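You operate a simulated robot arm through the tools that you are given. There is no shell and no other tool.

The job below is to be done with a simulated robot arm. You get a single attempt, and the scene is never put back.

TASK
Tare the steel 500 g on the tray scale, add the steel 1 kg and hold the reading.
Fine: switch on and zero first; both weights stay in the tray. Set down upright: steel weight.

It is judged by the outcome, as a careful person would: the job done as asked, and still so three seconds after it is handed in. It fails if anything else is knocked over, pushed out of place, dropped, spilled or broken.

THE ROBOT
A 6-joint arm with a two-finger parallel gripper, fixed in place. Base frame: the origin is on the floor under the middle of its stand, x ahead of it, y to its left, z up. Readings come in mm, degrees, newtons and seconds.
With the tool pointing down near the work surface it reaches from about 560 to 940 mm from the base axis. Its first joint turns from -149.0 to 149.0 degrees. Payload 3.43 kg.
The TCP is the grasp point between the finger pads, 34 mm short of the fingertips. In the tool frame z runs along the fingers and y along their closing line. The gripper opens to 128 mm. The fingers are 24 mm wide and 12 mm thick; the gripper's body (48 by 130 mm) begins 96 mm behind the TCP.
Orientation is told as [roll, pitch, yaw] about the base's x, y, z axes, in that order, counted from this pose: with the fingers straight down and closing along the base's y, the tool's x points along the base's -x, its y along +y and its z along -z.

THE INTERFACE
- The arm moves only by the tool servo_tool. Its arguments are lists of equal length, an entry for each row: "xyz": the shift along the base's x, y, z in units of 30 mm (1.0 is 30 mm), a list of three; "dr": the turn, a rotation vector about the base's x, y, z in units of 6 degrees (1.0 is 6 degrees), a list of three. In form: {"xyz": [[tx, ty, tz], ...], "dr": [[ax, ay, az], ...]}. A call has 1 to 20 rows; each row shifts and turns the commanded pose from where the row before left it. "grip" is the finger opening in mm, from 0 to 128, set as the call begins (left out, the last holds). A call with a number of a shift or a turn outside -1 to 1 is refused whole. Rows are played at 5 a second. More than 50 mm and 8.6 degrees between two rows, or a gripper value outside its range, and nothing of the call is played. Where a pose cannot be reached the arm comes as near as it can. A force on the tool above 40 N (or 10 N above the force at the start of the call, whichever is more), or a blocked arm, ends the call early, and 0.2 s more pass. Each finger travels about 108 mm/s and halts on what it meets, pressing with about 27 N; the grip force reading is that of the motor and also rises with nothing between the fingers. The clock runs only during rows and for 0.2 s after the last one: add rows that do not move to give the fingers time. The reply holds the time, the measured pose of the TCP, the force on the tool along the base axes, the opening and the grip force, in the units named above and with some noise, with the torque about the TCP (base axes, N m) and any sound that the robot's microphone picked up, and new pictures: "views" is both (left out), scene, wrist or none.
- Cameras (640 x 400 px; columns grow to the right, rows downward): "scene" is fixed at [219.2, 649.9, 1522.1]; the picture's right is [-0.45, -0.89, 0.00], its down [-0.89, 0.45, -0.06] and it looks along [0.06, -0.03, -1.00] (base axes); focal length 215 px, centre (320, 200). "wrist" rides on the gripper at [76, -11, -160] in the tool frame; the picture's right is [0.15, 0.99, 0.00], its down [-0.88, 0.13, -0.46] and it looks along [-0.45, 0.07, 0.89] (tool axes); focal length 234 px, centre (320, 200). There is no depth. A picture from a camera that has moved, and an enlarged one, comes with that camera's place and axes in the base frame and with its lens.
- move_column(by): slides the trunk up (or, below 0, down) by that many mm; the arm rides with it, the base frame stays. It gives what a move gives, with no picture.
- close_up(camera, box): a new picture of the part [left, top, right, bottom] of that camera's present view, enlarged. No time passes.
- finish_job(): hands the job in; it is judged then, once.

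Places have to be worked out from the pictures, the camera data and where the tool is seen. Open the gripper and draw the arm clear of the work before you hand the job in, unless the task says otherwise.

The tools are called after ">>>" by a JSON object that holds its "method" and its "body". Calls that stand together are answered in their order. servo_tool: Moves the arm, as the interface text tells. Its arguments: {"type":"object","properties":{"xyz":{"type":"array","items":{"type":"array","items":{"type":"number"}}},"dr":{"type":"array","items":{"type":"array","items":{"type":"number"}}},"grip":{"type":"number"},"views":{"type":"string","enum":["both","scene","wrist","none"]}},"required":["xyz","dr"]} The other tools are called the same way: move_column (by) moves the trunk up or down; close_up (camera, box) takes an enlarged picture of a part of a camera's view; finish_job () hands the job in.

At the start:

```text
time: 0.0
tcp_pos: [1.1, 685.5, 1096.6]
orientation: [0.0, 0.0, 0.0]
ft_force: [-0.4, -0.7, -0.1]
wrist_torque: [0.02, 0.0, 0.02]
grip_width: 127.8
finger_force: 0.1
trunk travel left (down, up): [-625.0, 85.0]
```

scene: 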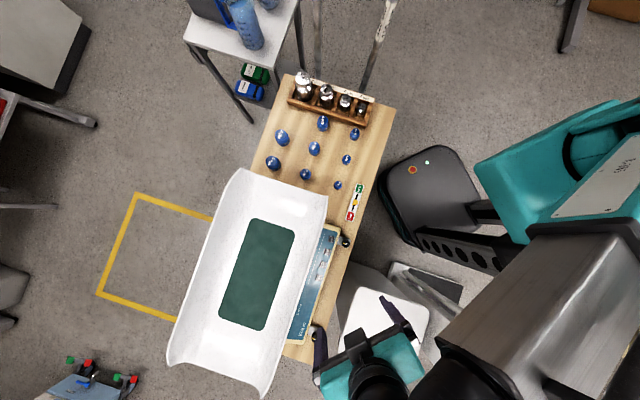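
wrist: 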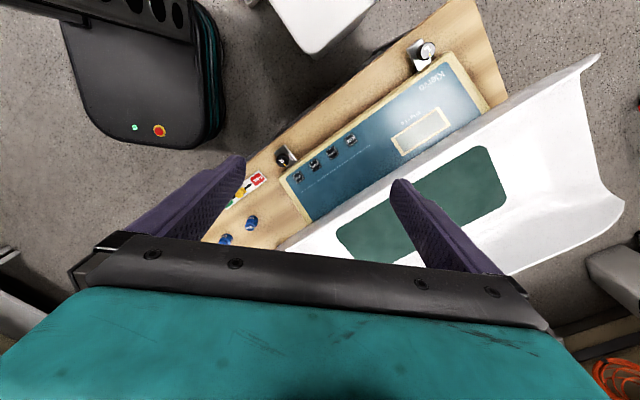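

The pictures show a tray scale on a table, a row of steel weights in a wooden rack and blue weights beside it. I look closer at the rack and the scale's panel before moving.

>>> {"method": "close_up", "body": {"camera": "scene", "box": [250, 60, 400, 154]}}

>>> {"method": "close_up", "body": {"camera": "scene", "box": [250, 150, 410, 250]}}

>>> {"method": "close_up", "body": {"camera": "wrist", "box": [220, 20, 540, 220]}}

>>> {"method": "close_up", "body": {"camera": "scene", "box": [260, 210, 380, 350]}}

```text
4.26 times, centred on (325, 107) of scene
camera zoom: at [219.2, 649.9, 1522.1], right [-0.45, -0.89, 0.0], down [-0.89, 0.45, -0.06], along [0.06, -0.03, -1.0], focal length 914 px, centre (299, 596)
```

zoom: 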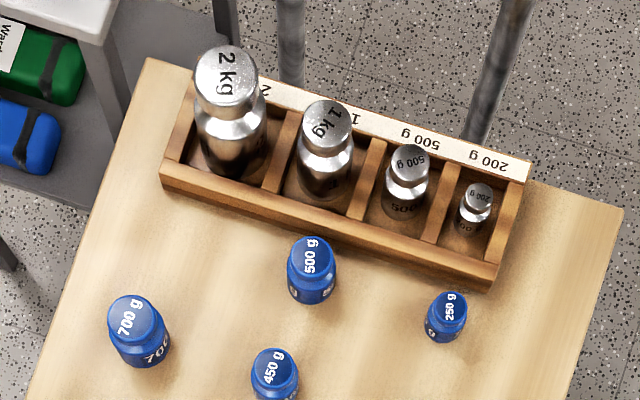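

```text
4.00 times, centred on (330, 200) of scene
camera zoom: at [219.2, 649.9, 1522.1], right [-0.45, -0.89, 0.0], down [-0.89, 0.45, -0.06], along [0.06, -0.03, -1.0], focal length 859 px, centre (280, 200)
```

zoom: 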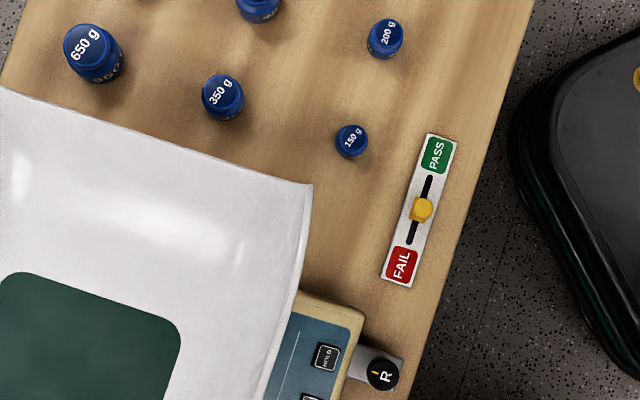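

```text
2.00 times, centred on (380, 120) of wrist
camera zoom: at [-75.6, 674.5, 1256.6], right [-0.15, 0.99, 0.0], down [0.88, 0.13, 0.46], along [0.45, 0.07, -0.89], focal length 468 px, centre (200, 360)
```

zoom: 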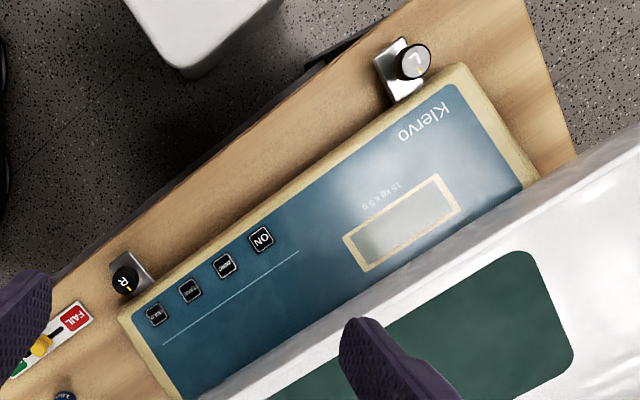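

```text
2.86 times, centred on (320, 280) of scene
camera zoom: at [219.2, 649.9, 1522.1], right [-0.45, -0.89, 0.0], down [-0.89, 0.45, -0.06], along [0.06, -0.03, -1.0], focal length 614 px, centre (320, -29)
```

zoom: 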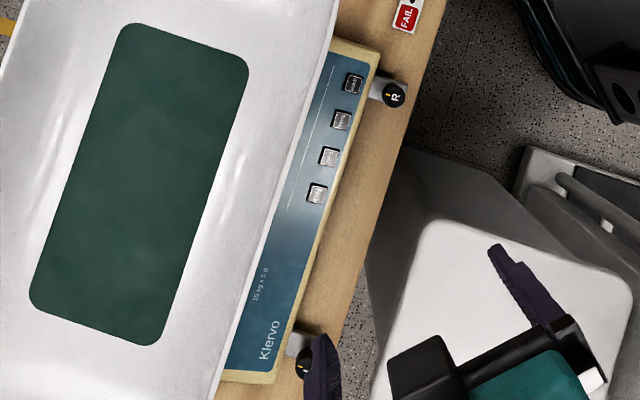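

I triangulate from both views: the key tops sit near z≈760, with HOLD at about (124, 654) and ON at about (24, 755). The key row runs along (-0.7, 0.7), the tray lies beyond it, and the steel 1 kg and 500 g tops are near (600, 430) and (545, 385). I lower the trunk by 150 mm to bring the arm nearer working height.

>>> {"method": "move_column", "body": {"by": -150}}

```text
time: 1.8
tcp_pos: [0.7, 683.8, 946.6]
orientation: [-0.1, 0.0, 0.0]
ft_force: [-0.2, 0.4, -0.1]
wrist_torque: [0.02, -0.03, -0.01]
grip_width: 127.8
finger_force: 0.0
trunk travel left (down, up): [-475.0, 235.0]
```

TCP is now at z 946, well clear of everything. I turn the tool 45° in yaw, so the fingers close along the key row and the camera sits on the robot's side, and close the fingers.

>>> {"method": "servo_tool", "body": {"xyz": [[0, 0, 0], [0, 0, 0], [0, 0, 0], [0, 0, 0], [0, 0, 0], [0, 0, 0], [0, 0, 0], [0, 0, 0], [0, 0, 0]], "dr": [[0, 0, 1], [0, 0, 1], [0, 0, 1], [0, 0, 1], [0, 0, 1], [0, 0, 1], [0, 0, 1], [0, 0, 0.5], [0, 0, 0]], "grip": 0}}

```text
time: 3.8
tcp_pos: [0.5, 685.2, 947.1]
orientation: [0.0, 0.0, 45.0]
ft_force: [-0.1, -0.3, 0.3]
wrist_torque: [0.02, -0.03, 0.0]
grip_width: 0.0
finger_force: 27.2
trunk travel left (down, up): [-475.0, 235.0]
camera wrist: at [-45.4, 624.8, 1106.6], right [-0.8, 0.6, 0.0], down [0.53, 0.72, 0.46], along [0.27, 0.37, -0.89], focal length 234 px, centre (320, 200)
```

scene: 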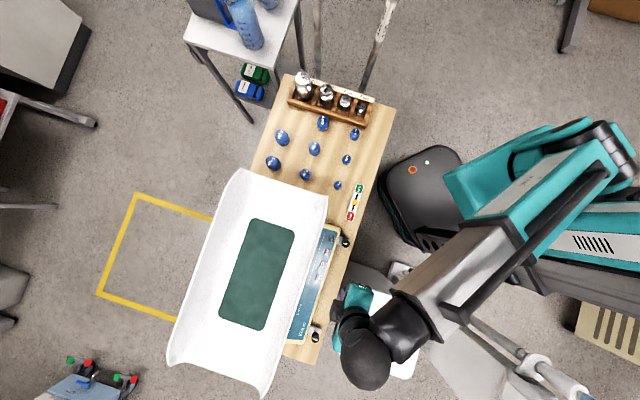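
wrist: 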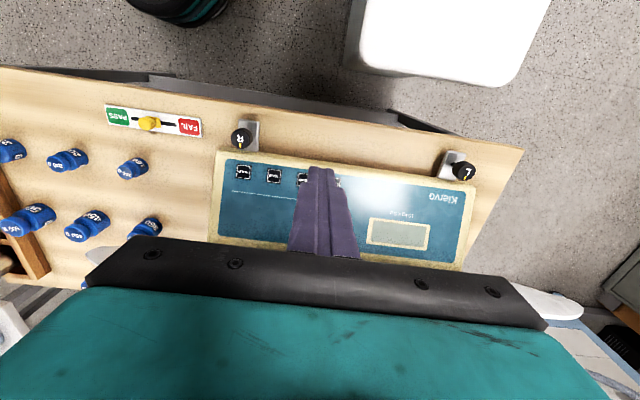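

The view matches: the R knob falls at about (86, 618), which agrees with my first estimate. I zoom on the keys and display.

>>> {"method": "close_up", "body": {"camera": "wrist", "box": [210, 110, 370, 260]}}

>>> {"method": "close_up", "body": {"camera": "scene", "box": [270, 220, 360, 350]}}

```text
2.67 times, centred on (290, 185) of wrist
camera zoom: at [-45.4, 624.8, 1106.6], right [-0.8, 0.6, 0.0], down [0.53, 0.72, 0.46], along [0.27, 0.37, -0.89], focal length 624 px, centre (400, 240)
```

zoom: 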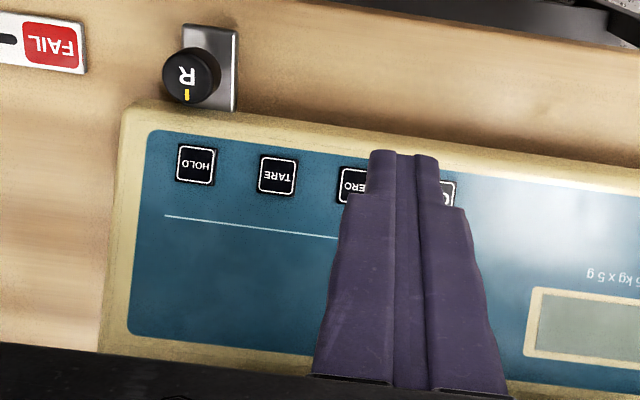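

```text
3.08 times, centred on (315, 285) of scene
camera zoom: at [219.2, 649.9, 1522.1], right [-0.45, -0.89, 0.0], down [-0.89, 0.45, -0.06], along [0.06, -0.03, -1.0], focal length 661 px, centre (335, -62)
```

zoom: 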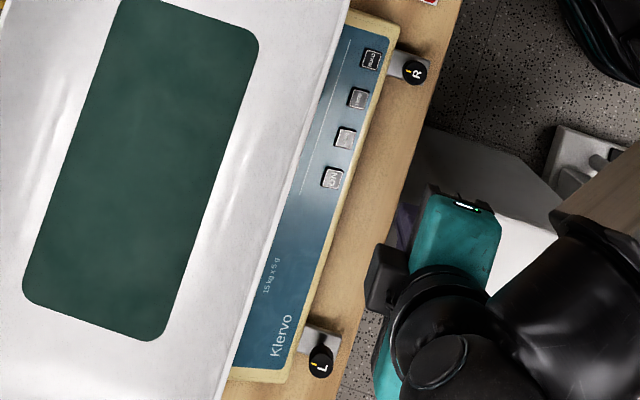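

Keys from the image left (my right side): HOLD ≈(121, 655), TARE ≈(89, 687), ZERO ≈(56, 720), ON ≈(24, 752), with tops at z≈770. I go above ON with closed fingers, tips about 45 mm clear of the key.

>>> {"method": "servo_tool", "body": {"xyz": [[0.157, 0.445, -0.65], [0.157, 0.445, -0.65], [0.157, 0.445, -0.65], [0.157, 0.445, -0.65], [0.157, 0.445, -0.65], [0, 0, 0]], "dr": [[0, 0, 0], [0, 0, 0], [0, 0, 0], [0, 0, 0], [0, 0, 0], [0, 0, 0]]}}

```text
time: 5.2
tcp_pos: [22.9, 752.1, 848.9]
orientation: [0.0, 0.0, 45.0]
ft_force: [-0.3, -0.1, 0.2]
wrist_torque: [-0.01, -0.03, 0.02]
grip_width: 0.2
finger_force: 27.0
trunk travel left (down, up): [-475.0, 235.0]
camera wrist: at [-25.3, 691.9, 1008.9], right [-0.8, 0.6, 0.0], down [0.53, 0.71, 0.46], along [0.27, 0.37, -0.89], focal length 234 px, centre (320, 200)
```

scene: 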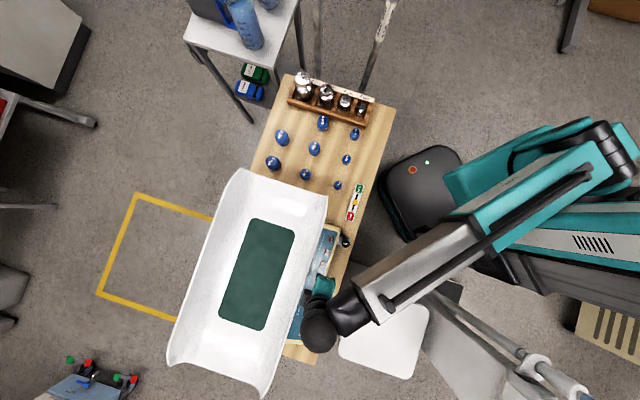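
wrist: 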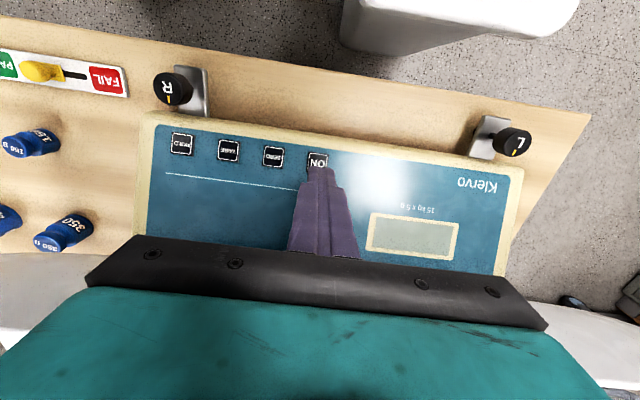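

Fingertips are right in front of the ON key in view. I zoom in to refine the key positions before pressing.

>>> {"method": "close_up", "body": {"camera": "wrist", "box": [150, 110, 380, 254]}}

```text
2.78 times, centred on (265, 182) of wrist
camera zoom: at [-25.3, 691.9, 1008.9], right [-0.8, 0.6, 0.0], down [0.53, 0.71, 0.46], along [0.27, 0.37, -0.89], focal length 650 px, centre (473, 250)
```

zoom: 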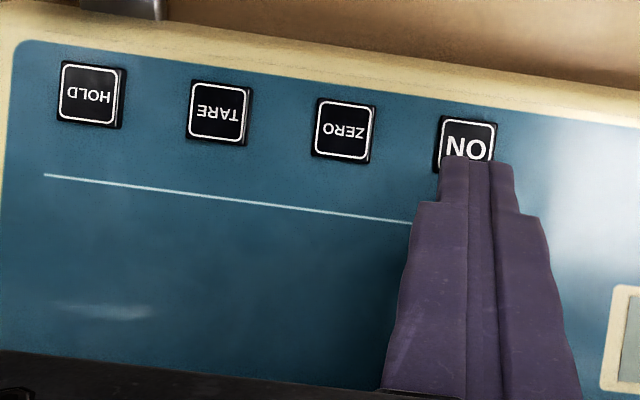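

Relative to the fingertips, ON is about 3 mm to the image left, so I shift a little and descend to just above it in gentle steps.

>>> {"method": "servo_tool", "body": {"xyz": [[0.08, -0.02, -0.3], [0, 0, -0.4], [0, 0, -0.3], [0, 0, -0.2], [0, 0, 0]], "dr": [[0, 0, 0], [0, 0, 0], [0, 0, 0], [0, 0, 0], [0, 0, 0]]}}

>>> {"method": "close_up", "body": {"camera": "wrist", "box": [210, 110, 410, 235]}}

```text
time: 6.3
tcp_pos: [25.6, 751.4, 813.1]
orientation: [0.0, 0.0, 44.9]
ft_force: [0.5, 0.4, -0.2]
wrist_torque: [0.01, -0.02, -0.01]
grip_width: 0.0
finger_force: 27.6
trunk travel left (down, up): [-475.0, 235.0]
camera wrist: at [-20.4, 690.3, 973.5], right [-0.8, 0.6, 0.0], down [0.53, 0.71, 0.46], along [0.27, 0.37, -0.89], focal length 234 px, centre (320, 200)
```

scene: 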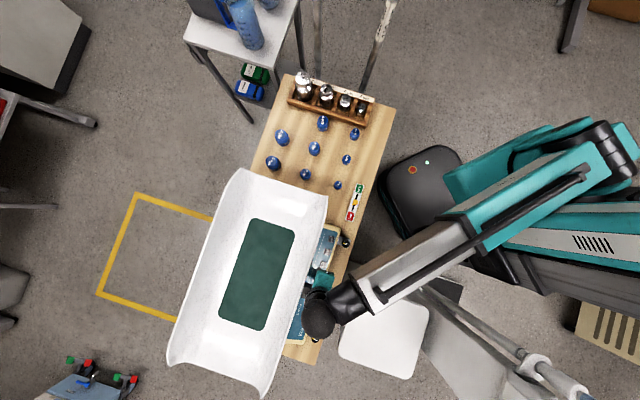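
wrist: 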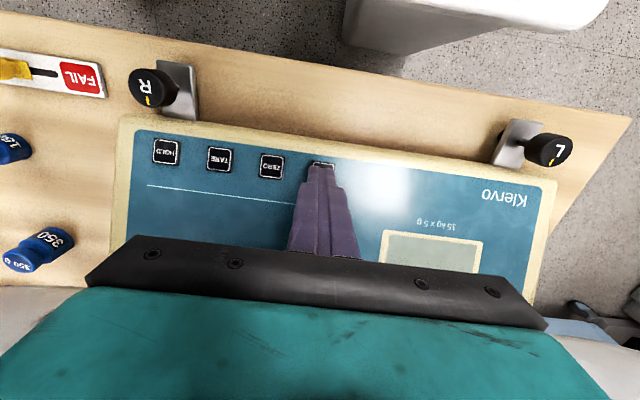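

```text
3.20 times, centred on (310, 172) of wrist
camera zoom: at [-20.4, 690.3, 973.5], right [-0.8, 0.6, 0.0], down [0.53, 0.71, 0.46], along [0.27, 0.37, -0.89], focal length 749 px, centre (352, 288)
```

zoom: 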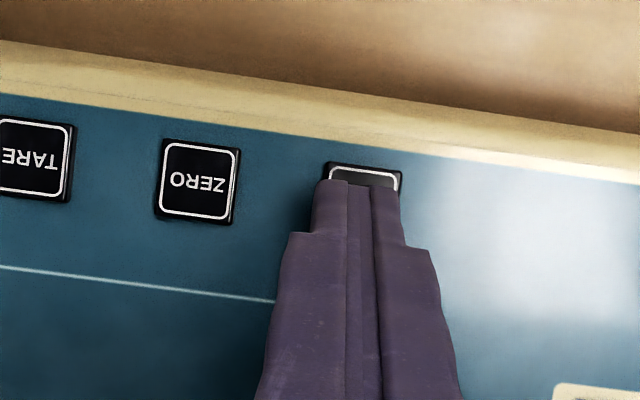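

Tips now cover the ON key, about 9 mm above it. I press down in 1.5 mm steps and watch force and sound.

>>> {"method": "servo_tool", "body": {"xyz": [[0, 0, -0.05], [0, 0, -0.05], [0, 0, -0.05], [0, 0, -0.05], [0, 0, -0.05], [0, 0, 0]], "dr": [[0, 0, 0], [0, 0, 0], [0, 0, 0], [0, 0, 0], [0, 0, 0], [0, 0, 0]], "views": "wrist"}}

```text
time: 7.8
tcp_pos: [25.6, 749.9, 809.8]
orientation: [0.1, -0.2, 45.0]
ft_force: [0.3, 4.5, 24.3]
wrist_torque: [0.29, -0.26, 0.03]
grip_width: 0.0
finger_force: 26.9
trunk travel left (down, up): [-475.0, 235.0]
heard: click
camera wrist: at [-19.8, 689.0, 968.3], right [-0.8, 0.6, 0.0], down [0.53, 0.71, 0.46], along [0.27, 0.37, -0.89], focal length 234 px, centre (320, 200)
```

wrist: 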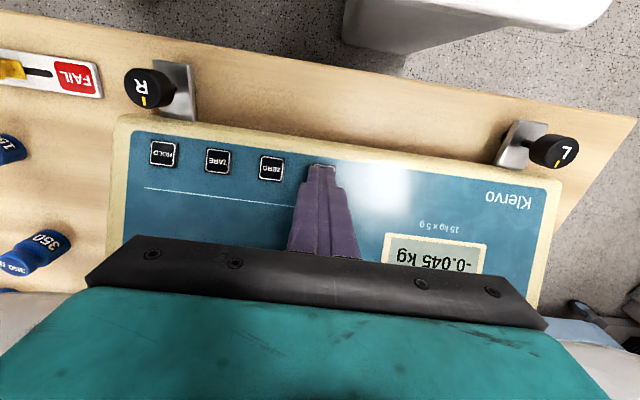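

A click was heard and the display lit with -0.045 kg, so ON is pressed (key surface at TCP z≈810). I lift 25 mm and look at the display.

>>> {"method": "servo_tool", "body": {"xyz": [[0, 0, 0.25], [0, 0, 0.4], [0, 0, 0.3], [0, 0, 0]], "dr": [[0, 0, 0], [0, 0, 0], [0, 0, 0], [0, 0, 0]], "views": "wrist"}}

>>> {"method": "close_up", "body": {"camera": "wrist", "box": [130, 100, 530, 300]}}

```text
time: 8.8
tcp_pos: [27.5, 750.2, 834.5]
orientation: [0.0, 0.0, 45.0]
ft_force: [0.3, 0.3, -0.5]
wrist_torque: [0.0, 0.0, -0.01]
grip_width: 0.0
finger_force: 27.1
trunk travel left (down, up): [-475.0, 235.0]
camera wrist: at [-19.5, 690.0, 993.9], right [-0.8, 0.6, 0.0], down [0.53, 0.71, 0.46], along [0.27, 0.37, -0.89], focal length 234 px, centre (320, 200)
```

wrist: 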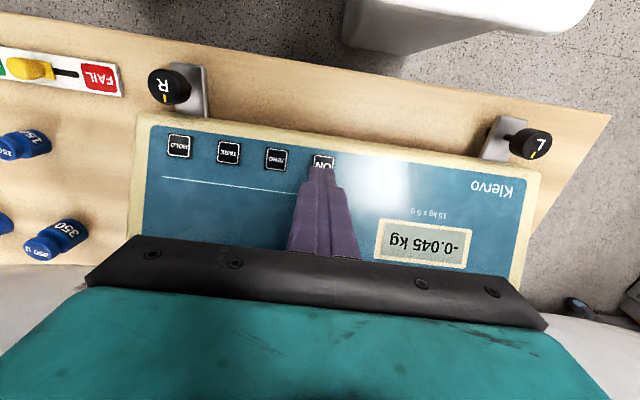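

```text
1.60 times, centred on (330, 200) of wrist
camera zoom: at [-19.5, 690.0, 993.9], right [-0.8, 0.6, 0.0], down [0.53, 0.71, 0.46], along [0.27, 0.37, -0.89], focal length 375 px, centre (304, 200)
```

zoom: 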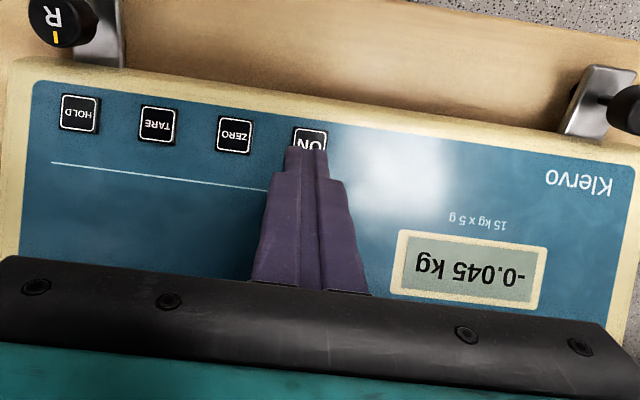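

The scale is on and reads -0.045 kg. I move one key pitch (+33, -32.7) to ZERO and come down to just above it.

>>> {"method": "servo_tool", "body": {"xyz": [[0.5, -0.5, 0], [0.5, -0.5, 0], [0.03, -0.07, -0.2], [0, 0, -0.3], [0, 0, -0.1], [0, 0, 0]], "dr": [[0, 0, 0], [0, 0, 0], [0, 0, 0], [0, 0, 0], [0, 0, 0], [0, 0, 0]], "views": "wrist"}}

>>> {"method": "close_up", "body": {"camera": "wrist", "box": [210, 110, 410, 235]}}

```text
time: 10.2
tcp_pos: [57.0, 718.0, 816.2]
orientation: [0.0, 0.1, 45.0]
ft_force: [-0.9, -0.3, 0.8]
wrist_torque: [-0.03, 0.0, -0.02]
grip_width: 0.1
finger_force: 27.4
trunk travel left (down, up): [-475.0, 235.0]
camera wrist: at [10.6, 656.9, 975.1], right [-0.8, 0.6, 0.0], down [0.53, 0.71, 0.46], along [0.27, 0.37, -0.89], focal length 234 px, centre (320, 200)
```

wrist: 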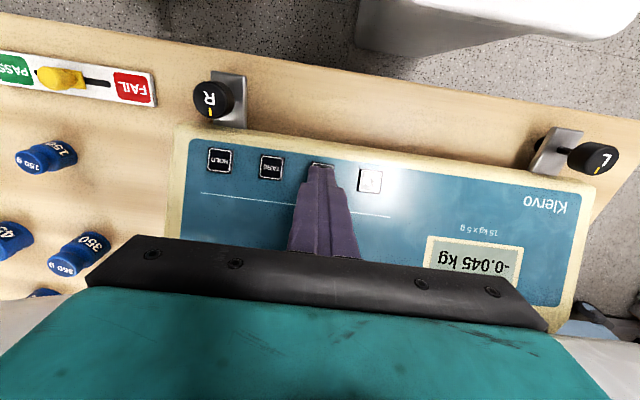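

```text
3.20 times, centred on (310, 172) of wrist
camera zoom: at [10.6, 656.9, 975.1], right [-0.8, 0.6, 0.0], down [0.53, 0.71, 0.46], along [0.27, 0.37, -0.89], focal length 749 px, centre (352, 288)
```

zoom: 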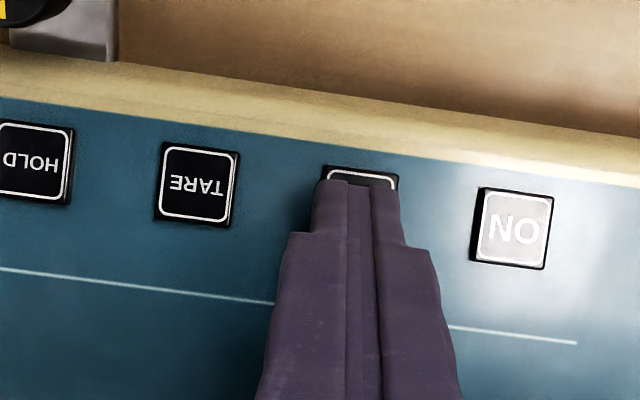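

Tips are centred on ZERO, about 5 mm above it. I press in small steps.

>>> {"method": "servo_tool", "body": {"xyz": [[0, 0, -0.06], [0, 0, -0.06], [0, 0, -0.05], [0, 0, -0.05], [0, 0, -0.05], [0, 0, 0]], "dr": [[0, 0, 0], [0, 0, 0], [0, 0, 0], [0, 0, 0], [0, 0, 0], [0, 0, 0]], "views": "wrist"}}

```text
time: 11.6
tcp_pos: [57.3, 717.9, 809.6]
orientation: [0.0, -0.1, 45.0]
ft_force: [2.0, 3.4, 11.3]
wrist_torque: [0.18, -0.21, -0.04]
grip_width: 0.1
finger_force: 27.2
trunk travel left (down, up): [-475.0, 235.0]
heard: click
camera wrist: at [11.5, 657.4, 968.3], right [-0.8, 0.6, 0.0], down [0.53, 0.71, 0.46], along [0.27, 0.37, -0.89], focal length 234 px, centre (320, 200)
```

wrist: 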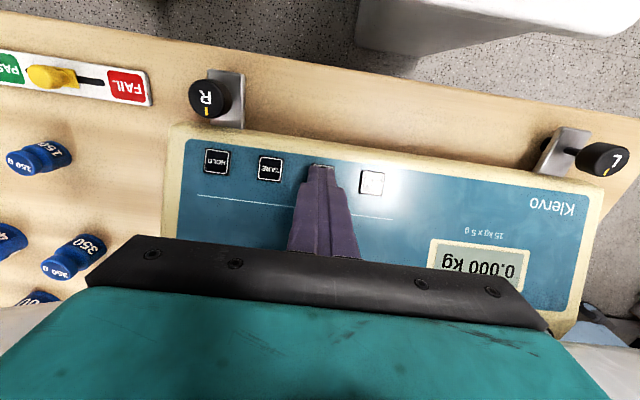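

The display reads 0.000 kg. I lift clear and swing over towards the rack at a safe height to look at the steel weights.

>>> {"method": "servo_tool", "body": {"xyz": [[0, 0, 0.3], [0, 0, 0.8], [0, 0, 1], [0, 0, 1], [0.4, -0.3, 1], [1, -0.7, 0.4], [1, -0.7, 0], [1, -0.7, 0], [1, -0.7, 0], [1, -0.7, 0], [1, -0.7, 0], [1, -0.7, 0], [1, -0.7, 0], [1, -0.7, 0], [1, -0.7, 0], [1, -0.7, 0], [1, -0.8, 0], [1, -1, 0], [1, -1, 0], [0, 0, 0]], "dr": [[0, 0, 0], [0, 0, 0], [0, 0, 0], [0, 0, 0], [0, 0, 0], [0, 0, 0], [0, 0, 0], [0, 0, 0], [0, 0, 0], [0, 0, 0], [0, 0, 0], [0, 0, 0], [0, 0, 0], [0, 0, 0], [0, 0, 0], [0, 0, 0], [0, 0, 0], [0, 0, 0], [0, 0, 0], [0, 0, 0]], "grip": 100}}

```text
time: 13.6
tcp_pos: [187.9, 630.0, 946.5]
orientation: [0.2, -0.4, 44.5]
ft_force: [3.8, 0.1, -4.4]
wrist_torque: [0.12, 0.33, 0.14]
grip_width: 99.7
finger_force: 0.1
trunk travel left (down, up): [-475.0, 235.0]
heard: click, click, click
stopped in row 10: the force on the tool passed its limit at 51 N (the readings are from after the stop); the commanded pose is now the measured one
camera wrist: at [140.3, 569.1, 1104.9], right [-0.8, 0.6, 0.0], down [0.53, 0.71, 0.46], along [0.28, 0.37, -0.89], focal length 234 px, centre (320, 200)
```

scene: 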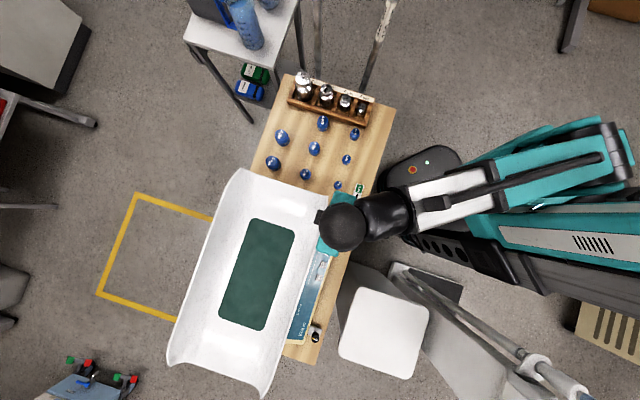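
wrist: 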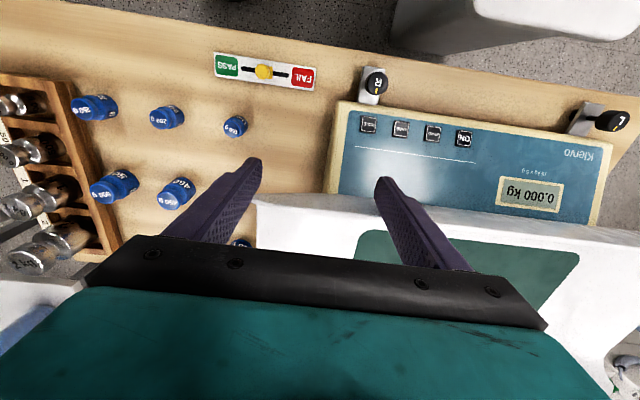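

The call stopped on force near the tray's edge, and opening the fingers so low was careless; the display still reads 0.000 kg. I look closely at where the finger and tray stand before moving anything.

>>> {"method": "close_up", "body": {"camera": "wrist", "box": [160, 80, 640, 380]}}

>>> {"method": "close_up", "body": {"camera": "scene", "box": [150, 150, 390, 400]}}

>>> {"method": "close_up", "body": {"camera": "scene", "box": [280, 160, 380, 260]}}

```text
1.33 times, centred on (400, 230) of wrist
camera zoom: at [140.3, 569.1, 1104.9], right [-0.8, 0.6, 0.0], down [0.53, 0.71, 0.46], along [0.28, 0.37, -0.89], focal length 312 px, centre (213, 160)
```

zoom: 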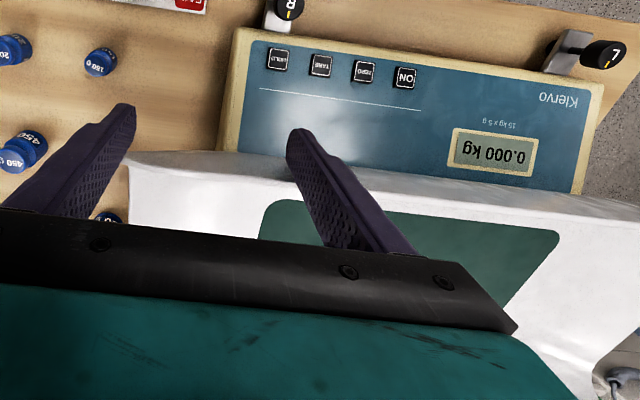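

```text
1.60 times, centred on (270, 275) of scene
camera zoom: at [219.2, 649.9, 1522.1], right [-0.45, -0.89, 0.0], down [-0.89, 0.45, -0.06], along [0.06, -0.03, -1.0], focal length 344 px, centre (400, 80)
```

zoom: 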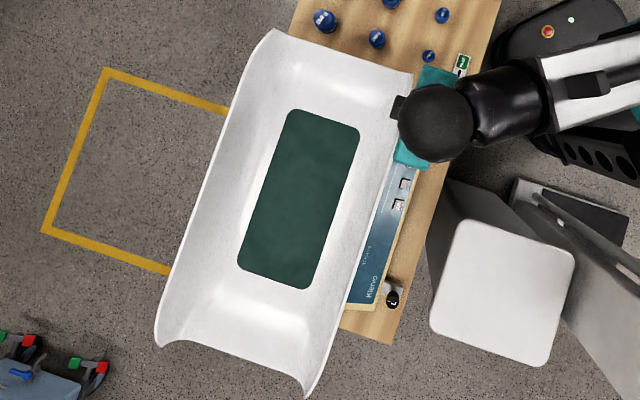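

```text
4.00 times, centred on (330, 210) of scene
camera zoom: at [219.2, 649.9, 1522.1], right [-0.45, -0.89, 0.0], down [-0.89, 0.45, -0.06], along [0.06, -0.03, -1.0], focal length 859 px, centre (280, 160)
```

zoom: 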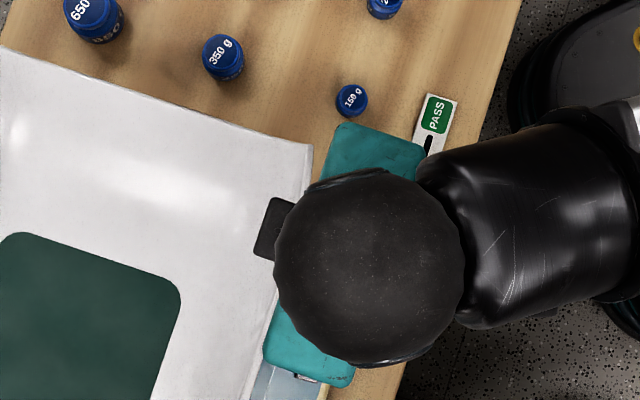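

The tray corner is still at the same pixel (328, 196), so the scale has not shifted. The tray rim rises to about z 905, higher than I allowed for. I lift straight up and back slightly toward the robot to clear it.

>>> {"method": "servo_tool", "body": {"xyz": [[-0.1, -0.1, 0.2], [-0.1, -0.1, 0.5], [0, 0, 0.8], [0, 0, 1], [0, 0, 0]], "dr": [[0, 0, 0], [0, 0, 0], [0, 0, 0], [0, 0, 0], [0, 0, 0]]}}

>>> {"method": "close_up", "body": {"camera": "wrist", "box": [160, 80, 640, 380]}}

```text
time: 14.0
tcp_pos: [186.9, 629.1, 953.1]
orientation: [0.4, -0.9, 44.5]
ft_force: [2.5, 8.1, -13.3]
wrist_torque: [-0.36, -0.13, -0.18]
grip_width: 100.0
finger_force: 0.0
trunk travel left (down, up): [-475.0, 235.0]
stopped in row 2: the force on the tool passed its limit at 54 N (the readings are from after the stop); the commanded pose is now the measured one
camera wrist: at [138.5, 566.4, 1111.1], right [-0.8, 0.6, 0.0], down [0.53, 0.7, 0.47], along [0.28, 0.38, -0.88], focal length 234 px, centre (320, 200)
```

scene: 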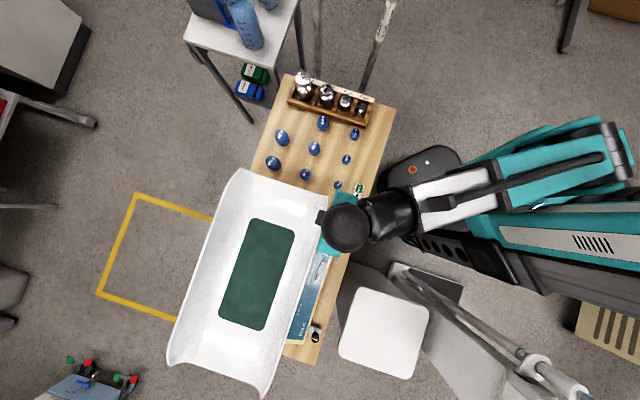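
wrist: 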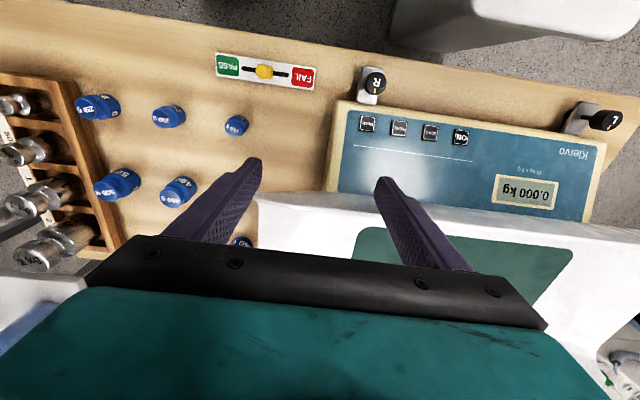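

```text
1.33 times, centred on (400, 230) of wrist
camera zoom: at [138.5, 566.4, 1111.1], right [-0.8, 0.6, 0.0], down [0.53, 0.7, 0.47], along [0.28, 0.38, -0.88], focal length 312 px, centre (213, 160)
```

zoom: 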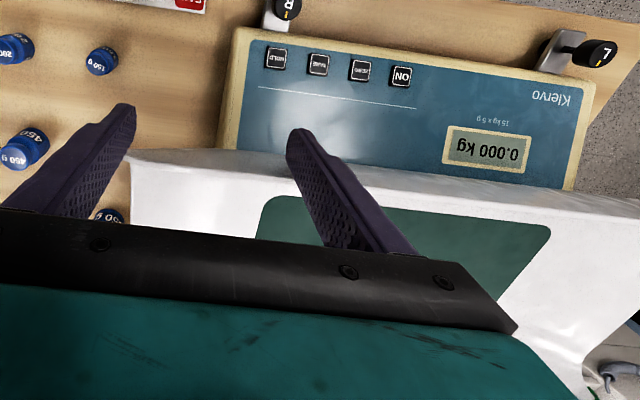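

The line of action of the stop force runs through the wrist camera's mount, and moving up made it worse. So the camera is bumping the arm's own forearm at this yaw, not the tray. I close the fingers, ease down a touch and turn the yaw back so the camera swings away from the forearm.

>>> {"method": "servo_tool", "body": {"xyz": [[0, 0, -0.1], [0, 0, 0], [0, 0, 0], [0, 0, 0], [0, 0, 0], [0, 0, 0], [0, 0, 0], [0, 0, 0]], "dr": [[0, 0, -0.3], [0, 0, -0.5], [0, 0, -0.7], [0, 0, -1], [0, 0, -1], [0, 0, -1], [0, 0, -1], [0, 0, 0]], "grip": 0}}

```text
time: 15.8
tcp_pos: [186.1, 628.1, 950.6]
orientation: [0.3, -0.8, 11.5]
ft_force: [-0.9, 0.7, 0.2]
wrist_torque: [0.01, 0.01, 0.01]
grip_width: 0.0
finger_force: 27.0
trunk travel left (down, up): [-475.0, 235.0]
camera wrist: at [111.4, 601.9, 1108.3], right [-0.34, 0.94, 0.0], down [0.83, 0.3, 0.47], along [0.44, 0.16, -0.88], focal length 234 px, centre (320, 200)
```

scene: 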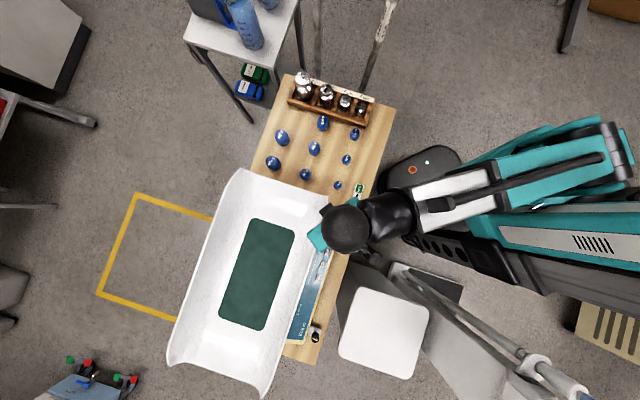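
wrist: 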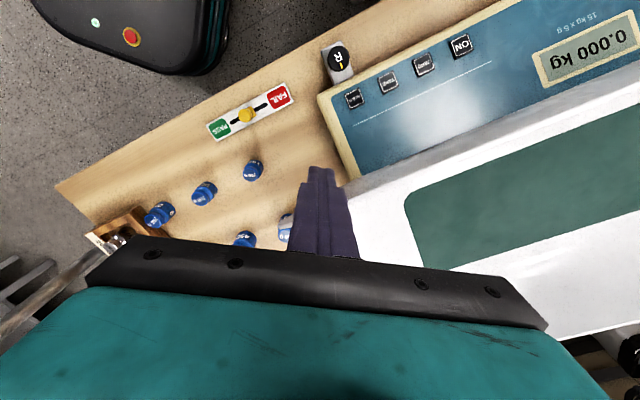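

Free again with zero force, so the camera-forearm clash is confirmed and I'll keep the yaw away from it. I rise and swing to the rack while turning to yaw -45°, so the camera looks across the rack.

>>> {"method": "servo_tool", "body": {"xyz": [[-0.1, -0.1, 0.5], [0.5, -0.4, 0.8], [0.95, -0.65, 0.4], [0.95, -0.65, 0], [0.95, -0.65, 0], [0.95, -0.65, 0], [0.95, -0.65, 0], [0.95, -0.65, 0], [0.95, -0.65, 0], [0.95, -0.65, 0], [0.95, -0.65, 0], [0.95, -0.65, 0], [0.95, -0.65, 0], [0.95, -0.65, 0], [0.6, -0.4, 0], [0, 0, 0], [0, 0, 0]], "dr": [[-0.076, 0.12, 0], [0, 0, -0.4], [0, 0, -0.8], [0, 0, -0.8], [0, 0, -0.8], [0, 0, -0.8], [0, 0, -0.8], [0, 0, -0.8], [0, 0, -0.8], [0, 0, -0.8], [0, 0, -0.8], [0, 0, -0.8], [0, 0, -0.8], [0, 0, -0.22], [0, 0, 0], [0, 0, 0], [0, 0, 0]]}}

```text
time: 19.4
tcp_pos: [559.0, 368.0, 1000.9]
orientation: [0.1, 0.0, -45.0]
ft_force: [-0.7, -0.2, 0.2]
wrist_torque: [-0.03, -0.02, 0.03]
grip_width: 0.1
finger_force: 27.4
trunk travel left (down, up): [-475.0, 235.0]
camera wrist: at [497.7, 414.1, 1160.2], right [0.6, 0.8, 0.0], down [0.71, -0.53, 0.46], along [0.37, -0.27, -0.89], focal length 234 px, centre (320, 200)
```

scene: 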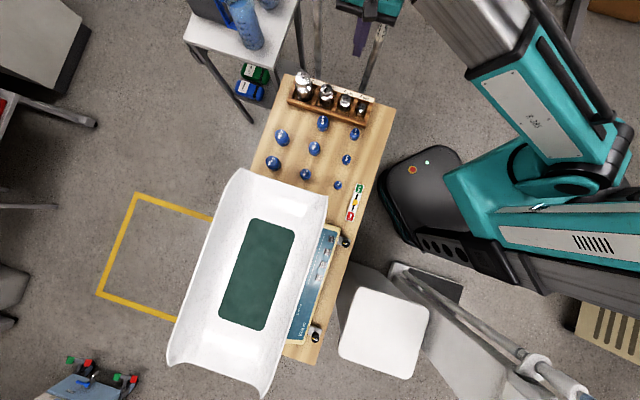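
wrist: 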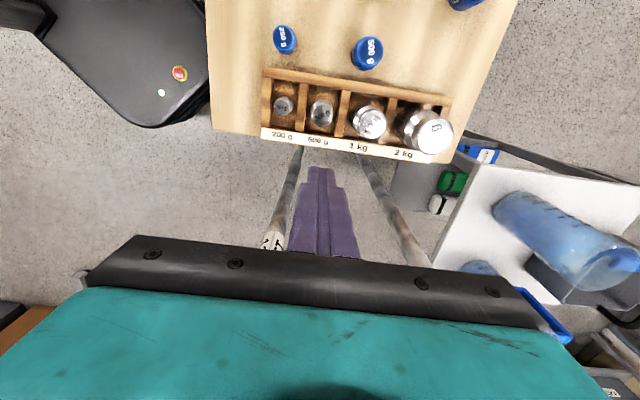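

Now I have a clear second view of the rack. The steel 500 g top works out to about (529, 395, 820). I zoom in for detail on the weights and compartments.

>>> {"method": "close_up", "body": {"camera": "wrist", "box": [250, 55, 470, 185]}}

```text
2.91 times, centred on (360, 120) of wrist
camera zoom: at [497.7, 414.1, 1160.2], right [0.6, 0.8, 0.0], down [0.71, -0.53, 0.46], along [0.37, -0.27, -0.89], focal length 681 px, centre (204, 433)
```

zoom: 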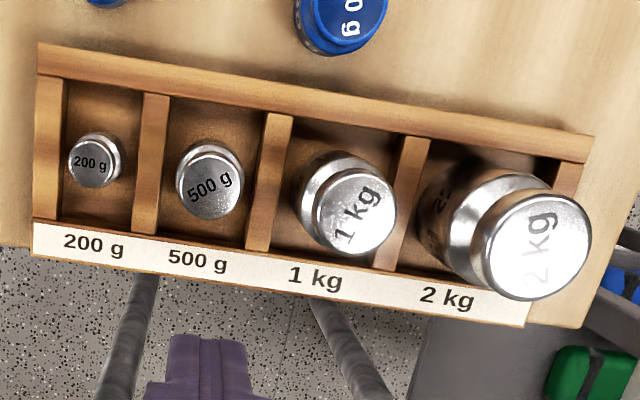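

Refined: 500 g steel head at about (533.5, 391, z 810) and about 33 mm wide, 1 kg head at about (587, 441, 820), rack wall tops near z 760. I turn to yaw -90° so the fingers pass diagonally between neighbours, open to 70 mm, and hover above the 500 g.

>>> {"method": "servo_tool", "body": {"xyz": [[-0.1, 0.1, 0], [-0.1, 0.1, -0.3], [-0.1, 0.1, -0.5], [-0.1, 0.1, -0.5], [-0.1, 0.1, -0.5], [-0.15, 0.1, -0.5], [-0.1, 0.1, -0.5], [-0.1, 0.067, -0.2], [0, 0, 0], [0, 0, 0]], "dr": [[0, 0, -1], [0, 0, -1], [0, 0, -1], [0, 0, -1], [0, 0, -1], [0, 0, -1], [0, 0, -1], [0, 0, -0.5], [0, 0, 0], [0, 0, 0]], "grip": 70}}

>>> {"method": "close_up", "body": {"camera": "wrist", "box": [200, 80, 460, 260]}}

```text
time: 21.6
tcp_pos: [532.0, 393.2, 911.2]
orientation: [0.1, 0.0, -90.0]
ft_force: [0.1, -0.5, 0.1]
wrist_torque: [0.03, 0.01, -0.03]
grip_width: 69.8
finger_force: 0.1
trunk travel left (down, up): [-475.0, 235.0]
camera wrist: at [521.6, 469.1, 1070.4], right [0.99, 0.15, 0.0], down [0.13, -0.88, 0.46], along [0.07, -0.45, -0.89], focal length 234 px, centre (320, 200)
```

scene: 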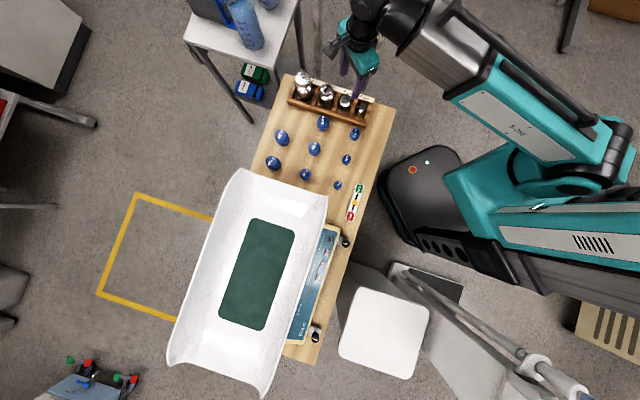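
wrist: 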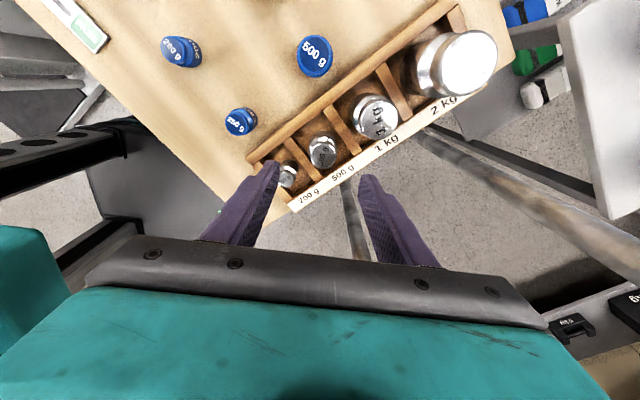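

```text
2.22 times, centred on (330, 170) of wrist
camera zoom: at [521.6, 469.1, 1070.4], right [0.99, 0.15, 0.0], down [0.13, -0.88, 0.46], along [0.07, -0.45, -0.89], focal length 520 px, centre (298, 267)
```

zoom: 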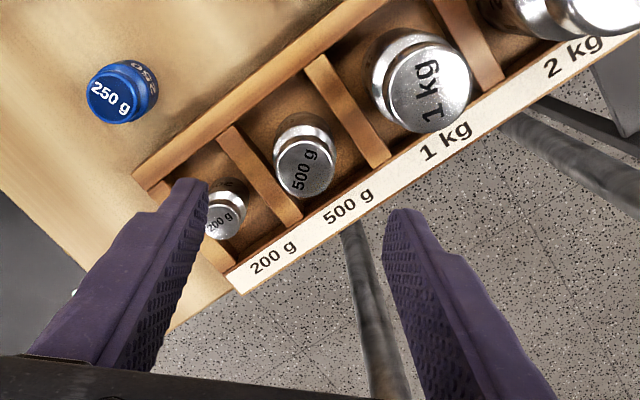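

The closer view puts the 500 g at about (536.5, 391.5) and confirms the 1 kg at (587, 441). I centre on the 500 g and descend partway, with tips staying above its head level, to check the alignment.

>>> {"method": "servo_tool", "body": {"xyz": [[0.15, -0.06, -0.3], [0, 0, -0.5], [0, 0, -0.5], [0, 0, -0.4], [0, 0, -0.2], [0, 0, 0]], "dr": [[0, 0, 0], [0, 0, 0], [0, 0, 0], [0, 0, 0], [0, 0, 0], [0, 0, 0]]}}

>>> {"method": "close_up", "body": {"camera": "wrist", "box": [200, 80, 460, 260]}}

>>> {"method": "close_up", "body": {"camera": "scene", "box": [280, 50, 400, 140]}}

```text
time: 23.0
tcp_pos: [535.1, 390.1, 855.3]
orientation: [0.1, 0.1, -90.0]
ft_force: [-0.3, -0.2, -0.1]
wrist_torque: [0.01, -0.03, 0.03]
grip_width: 69.8
finger_force: 0.1
trunk travel left (down, up): [-475.0, 235.0]
camera wrist: at [524.0, 466.6, 1013.8], right [0.99, 0.15, 0.0], down [0.13, -0.88, 0.46], along [0.07, -0.45, -0.89], focal length 234 px, centre (320, 200)
```

scene: 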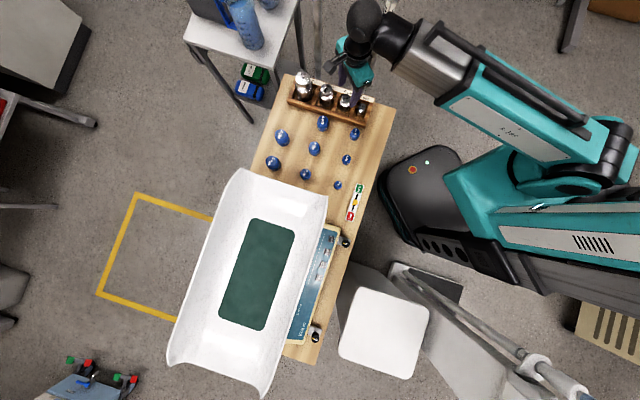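
wrist: 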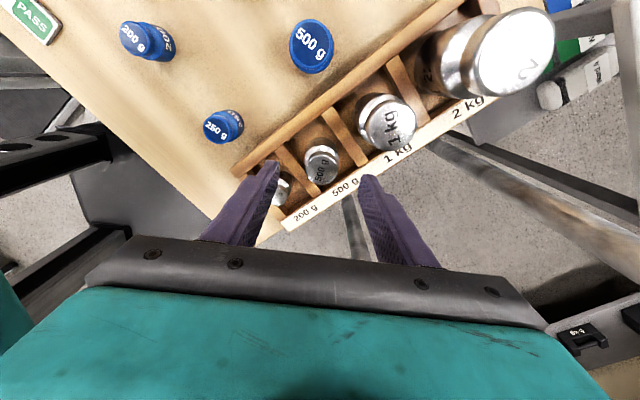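

```text
2.22 times, centred on (330, 170) of wrist
camera zoom: at [524.0, 466.6, 1013.8], right [0.99, 0.15, 0.0], down [0.13, -0.88, 0.46], along [0.07, -0.45, -0.89], focal length 520 px, centre (298, 267)
```

zoom: 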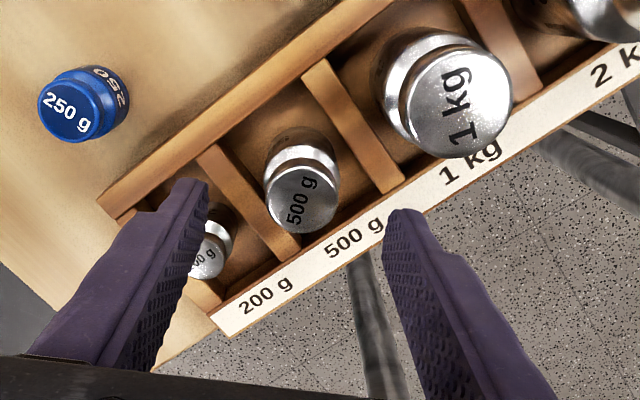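

```text
4.44 times, centred on (340, 95) of scene
camera zoom: at [219.2, 649.9, 1522.1], right [-0.45, -0.89, 0.0], down [-0.89, 0.45, -0.06], along [0.06, -0.03, -1.0], focal length 954 px, centre (231, 667)
```

zoom: 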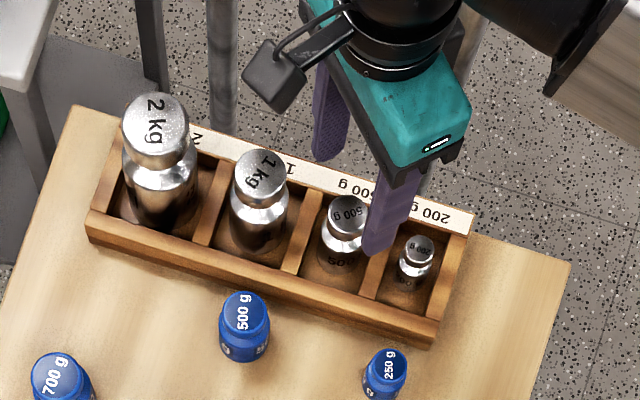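

Alignment is good: the 500 g sits at (536, 392) and the TCP at (535, 390), with both fingers clear of the 200 g and 1 kg. I nudge and descend so the tips end around z 768, just above the rack walls.

>>> {"method": "servo_tool", "body": {"xyz": [[0.03, 0.06, -0.3], [0, 0, -0.4], [0, 0, -0.4], [0, 0, -0.3], [0, 0, -0.2], [0, 0, -0.13], [0, 0, 0]], "dr": [[0, 0, 0], [0, 0, 0], [0, 0, 0], [0, 0, 0], [0, 0, 0], [0, 0, 0], [0, 0, 0]]}}

>>> {"method": "close_up", "body": {"camera": "wrist", "box": [200, 80, 460, 260]}}

>>> {"method": "close_up", "body": {"camera": "scene", "box": [280, 50, 400, 140]}}

```text
time: 24.6
tcp_pos: [536.2, 390.7, 801.0]
orientation: [0.0, 0.0, -89.9]
ft_force: [0.3, -0.6, -0.2]
wrist_torque: [-0.01, 0.01, -0.01]
grip_width: 69.9
finger_force: 0.1
trunk travel left (down, up): [-475.0, 235.0]
camera wrist: at [524.9, 468.4, 961.1], right [0.99, 0.15, 0.0], down [0.13, -0.88, 0.46], along [0.07, -0.45, -0.89], focal length 234 px, centre (320, 200)
```

scene: 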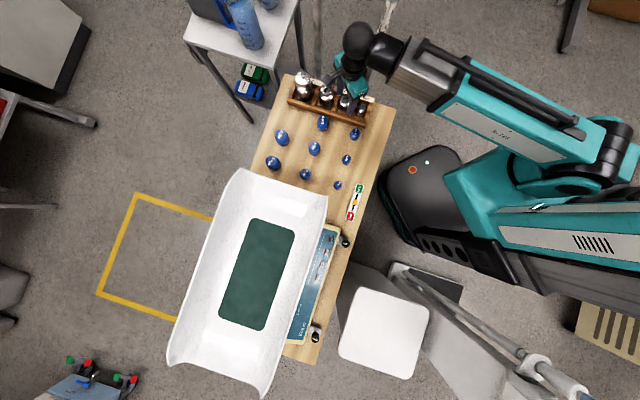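
wrist: 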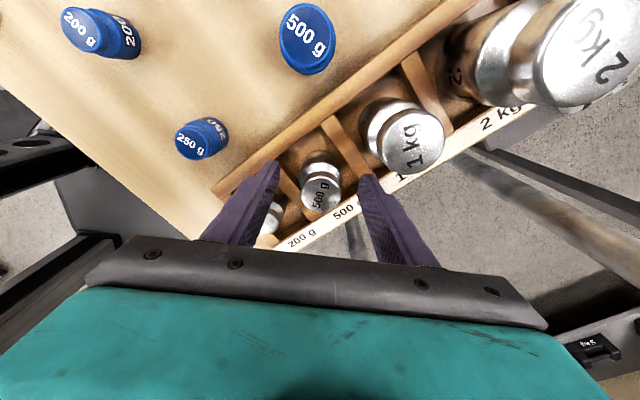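

```text
2.22 times, centred on (330, 170) of wrist
camera zoom: at [524.9, 468.4, 961.1], right [0.99, 0.15, 0.0], down [0.13, -0.88, 0.46], along [0.07, -0.45, -0.89], focal length 520 px, centre (298, 267)
```

zoom: 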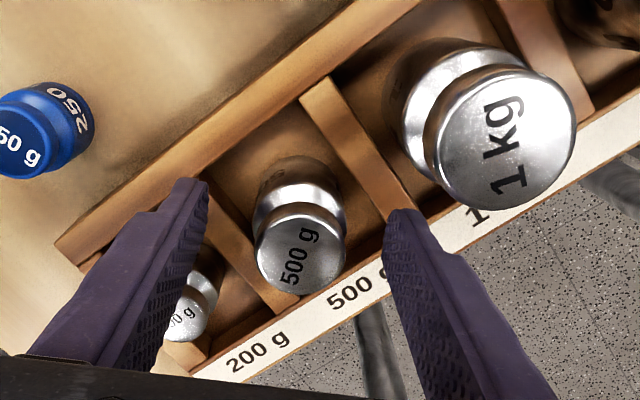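

```text
4.44 times, centred on (340, 95) of scene
camera zoom: at [219.2, 649.9, 1522.1], right [-0.45, -0.89, 0.0], down [-0.89, 0.45, -0.06], along [0.06, -0.03, -1.0], focal length 954 px, centre (231, 667)
```

zoom: 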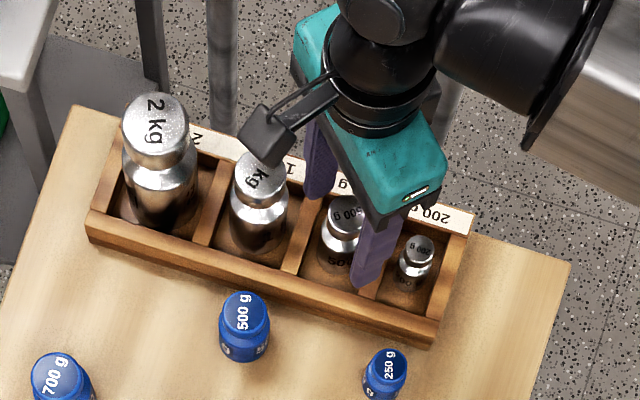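

Tips are at z≈767, straddling the 500 g with its head centred between the pads. I nudge 1.5 mm in y and close on it.

>>> {"method": "servo_tool", "body": {"xyz": [[0.02, 0.05, 0], [0, 0, 0], [0, 0, 0], [0, 0, 0]], "dr": [[0, 0, 0], [0, 0, 0], [0, 0, 0], [0, 0, 0]], "views": "none"}}

>>> {"method": "servo_tool", "body": {"xyz": [[0, 0, 0], [0, 0, 0], [0, 0, 0], [0, 0, 0]], "dr": [[0, 0, 0], [0, 0, 0], [0, 0, 0], [0, 0, 0]], "grip": 20, "views": "wrist"}}

>>> {"method": "close_up", "body": {"camera": "wrist", "box": [200, 80, 460, 260]}}

```text
time: 25.6
tcp_pos: [537.0, 393.5, 803.2]
orientation: [0.1, 0.0, -90.1]
ft_force: [-0.2, 0.3, -0.4]
wrist_torque: [0.01, 0.02, -0.01]
grip_width: 70.0
finger_force: 0.1
trunk travel left (down, up): [-475.0, 235.0]
```

```text
time: 26.6
tcp_pos: [536.6, 392.7, 804.5]
orientation: [0.1, 0.0, -89.9]
ft_force: [0.6, -0.5, -0.3]
wrist_torque: [0.07, -0.04, 0.03]
grip_width: 36.9
finger_force: 27.1
trunk travel left (down, up): [-475.0, 235.0]
camera wrist: at [525.4, 470.0, 962.0], right [0.99, 0.15, 0.0], down [0.13, -0.88, 0.46], along [0.07, -0.45, -0.89], focal length 234 px, centre (320, 200)
```

wrist: 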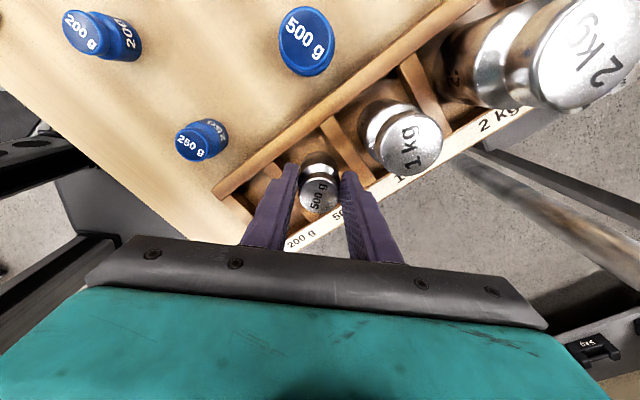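

```text
2.22 times, centred on (330, 170) of wrist
camera zoom: at [525.4, 470.0, 962.0], right [0.99, 0.15, 0.0], down [0.13, -0.88, 0.46], along [0.07, -0.45, -0.89], focal length 520 px, centre (298, 267)
```

zoom: 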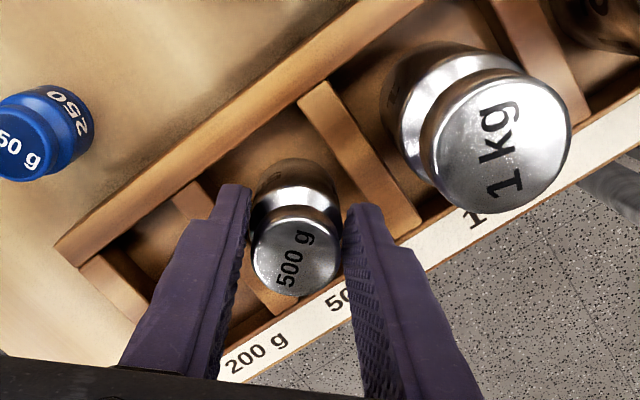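

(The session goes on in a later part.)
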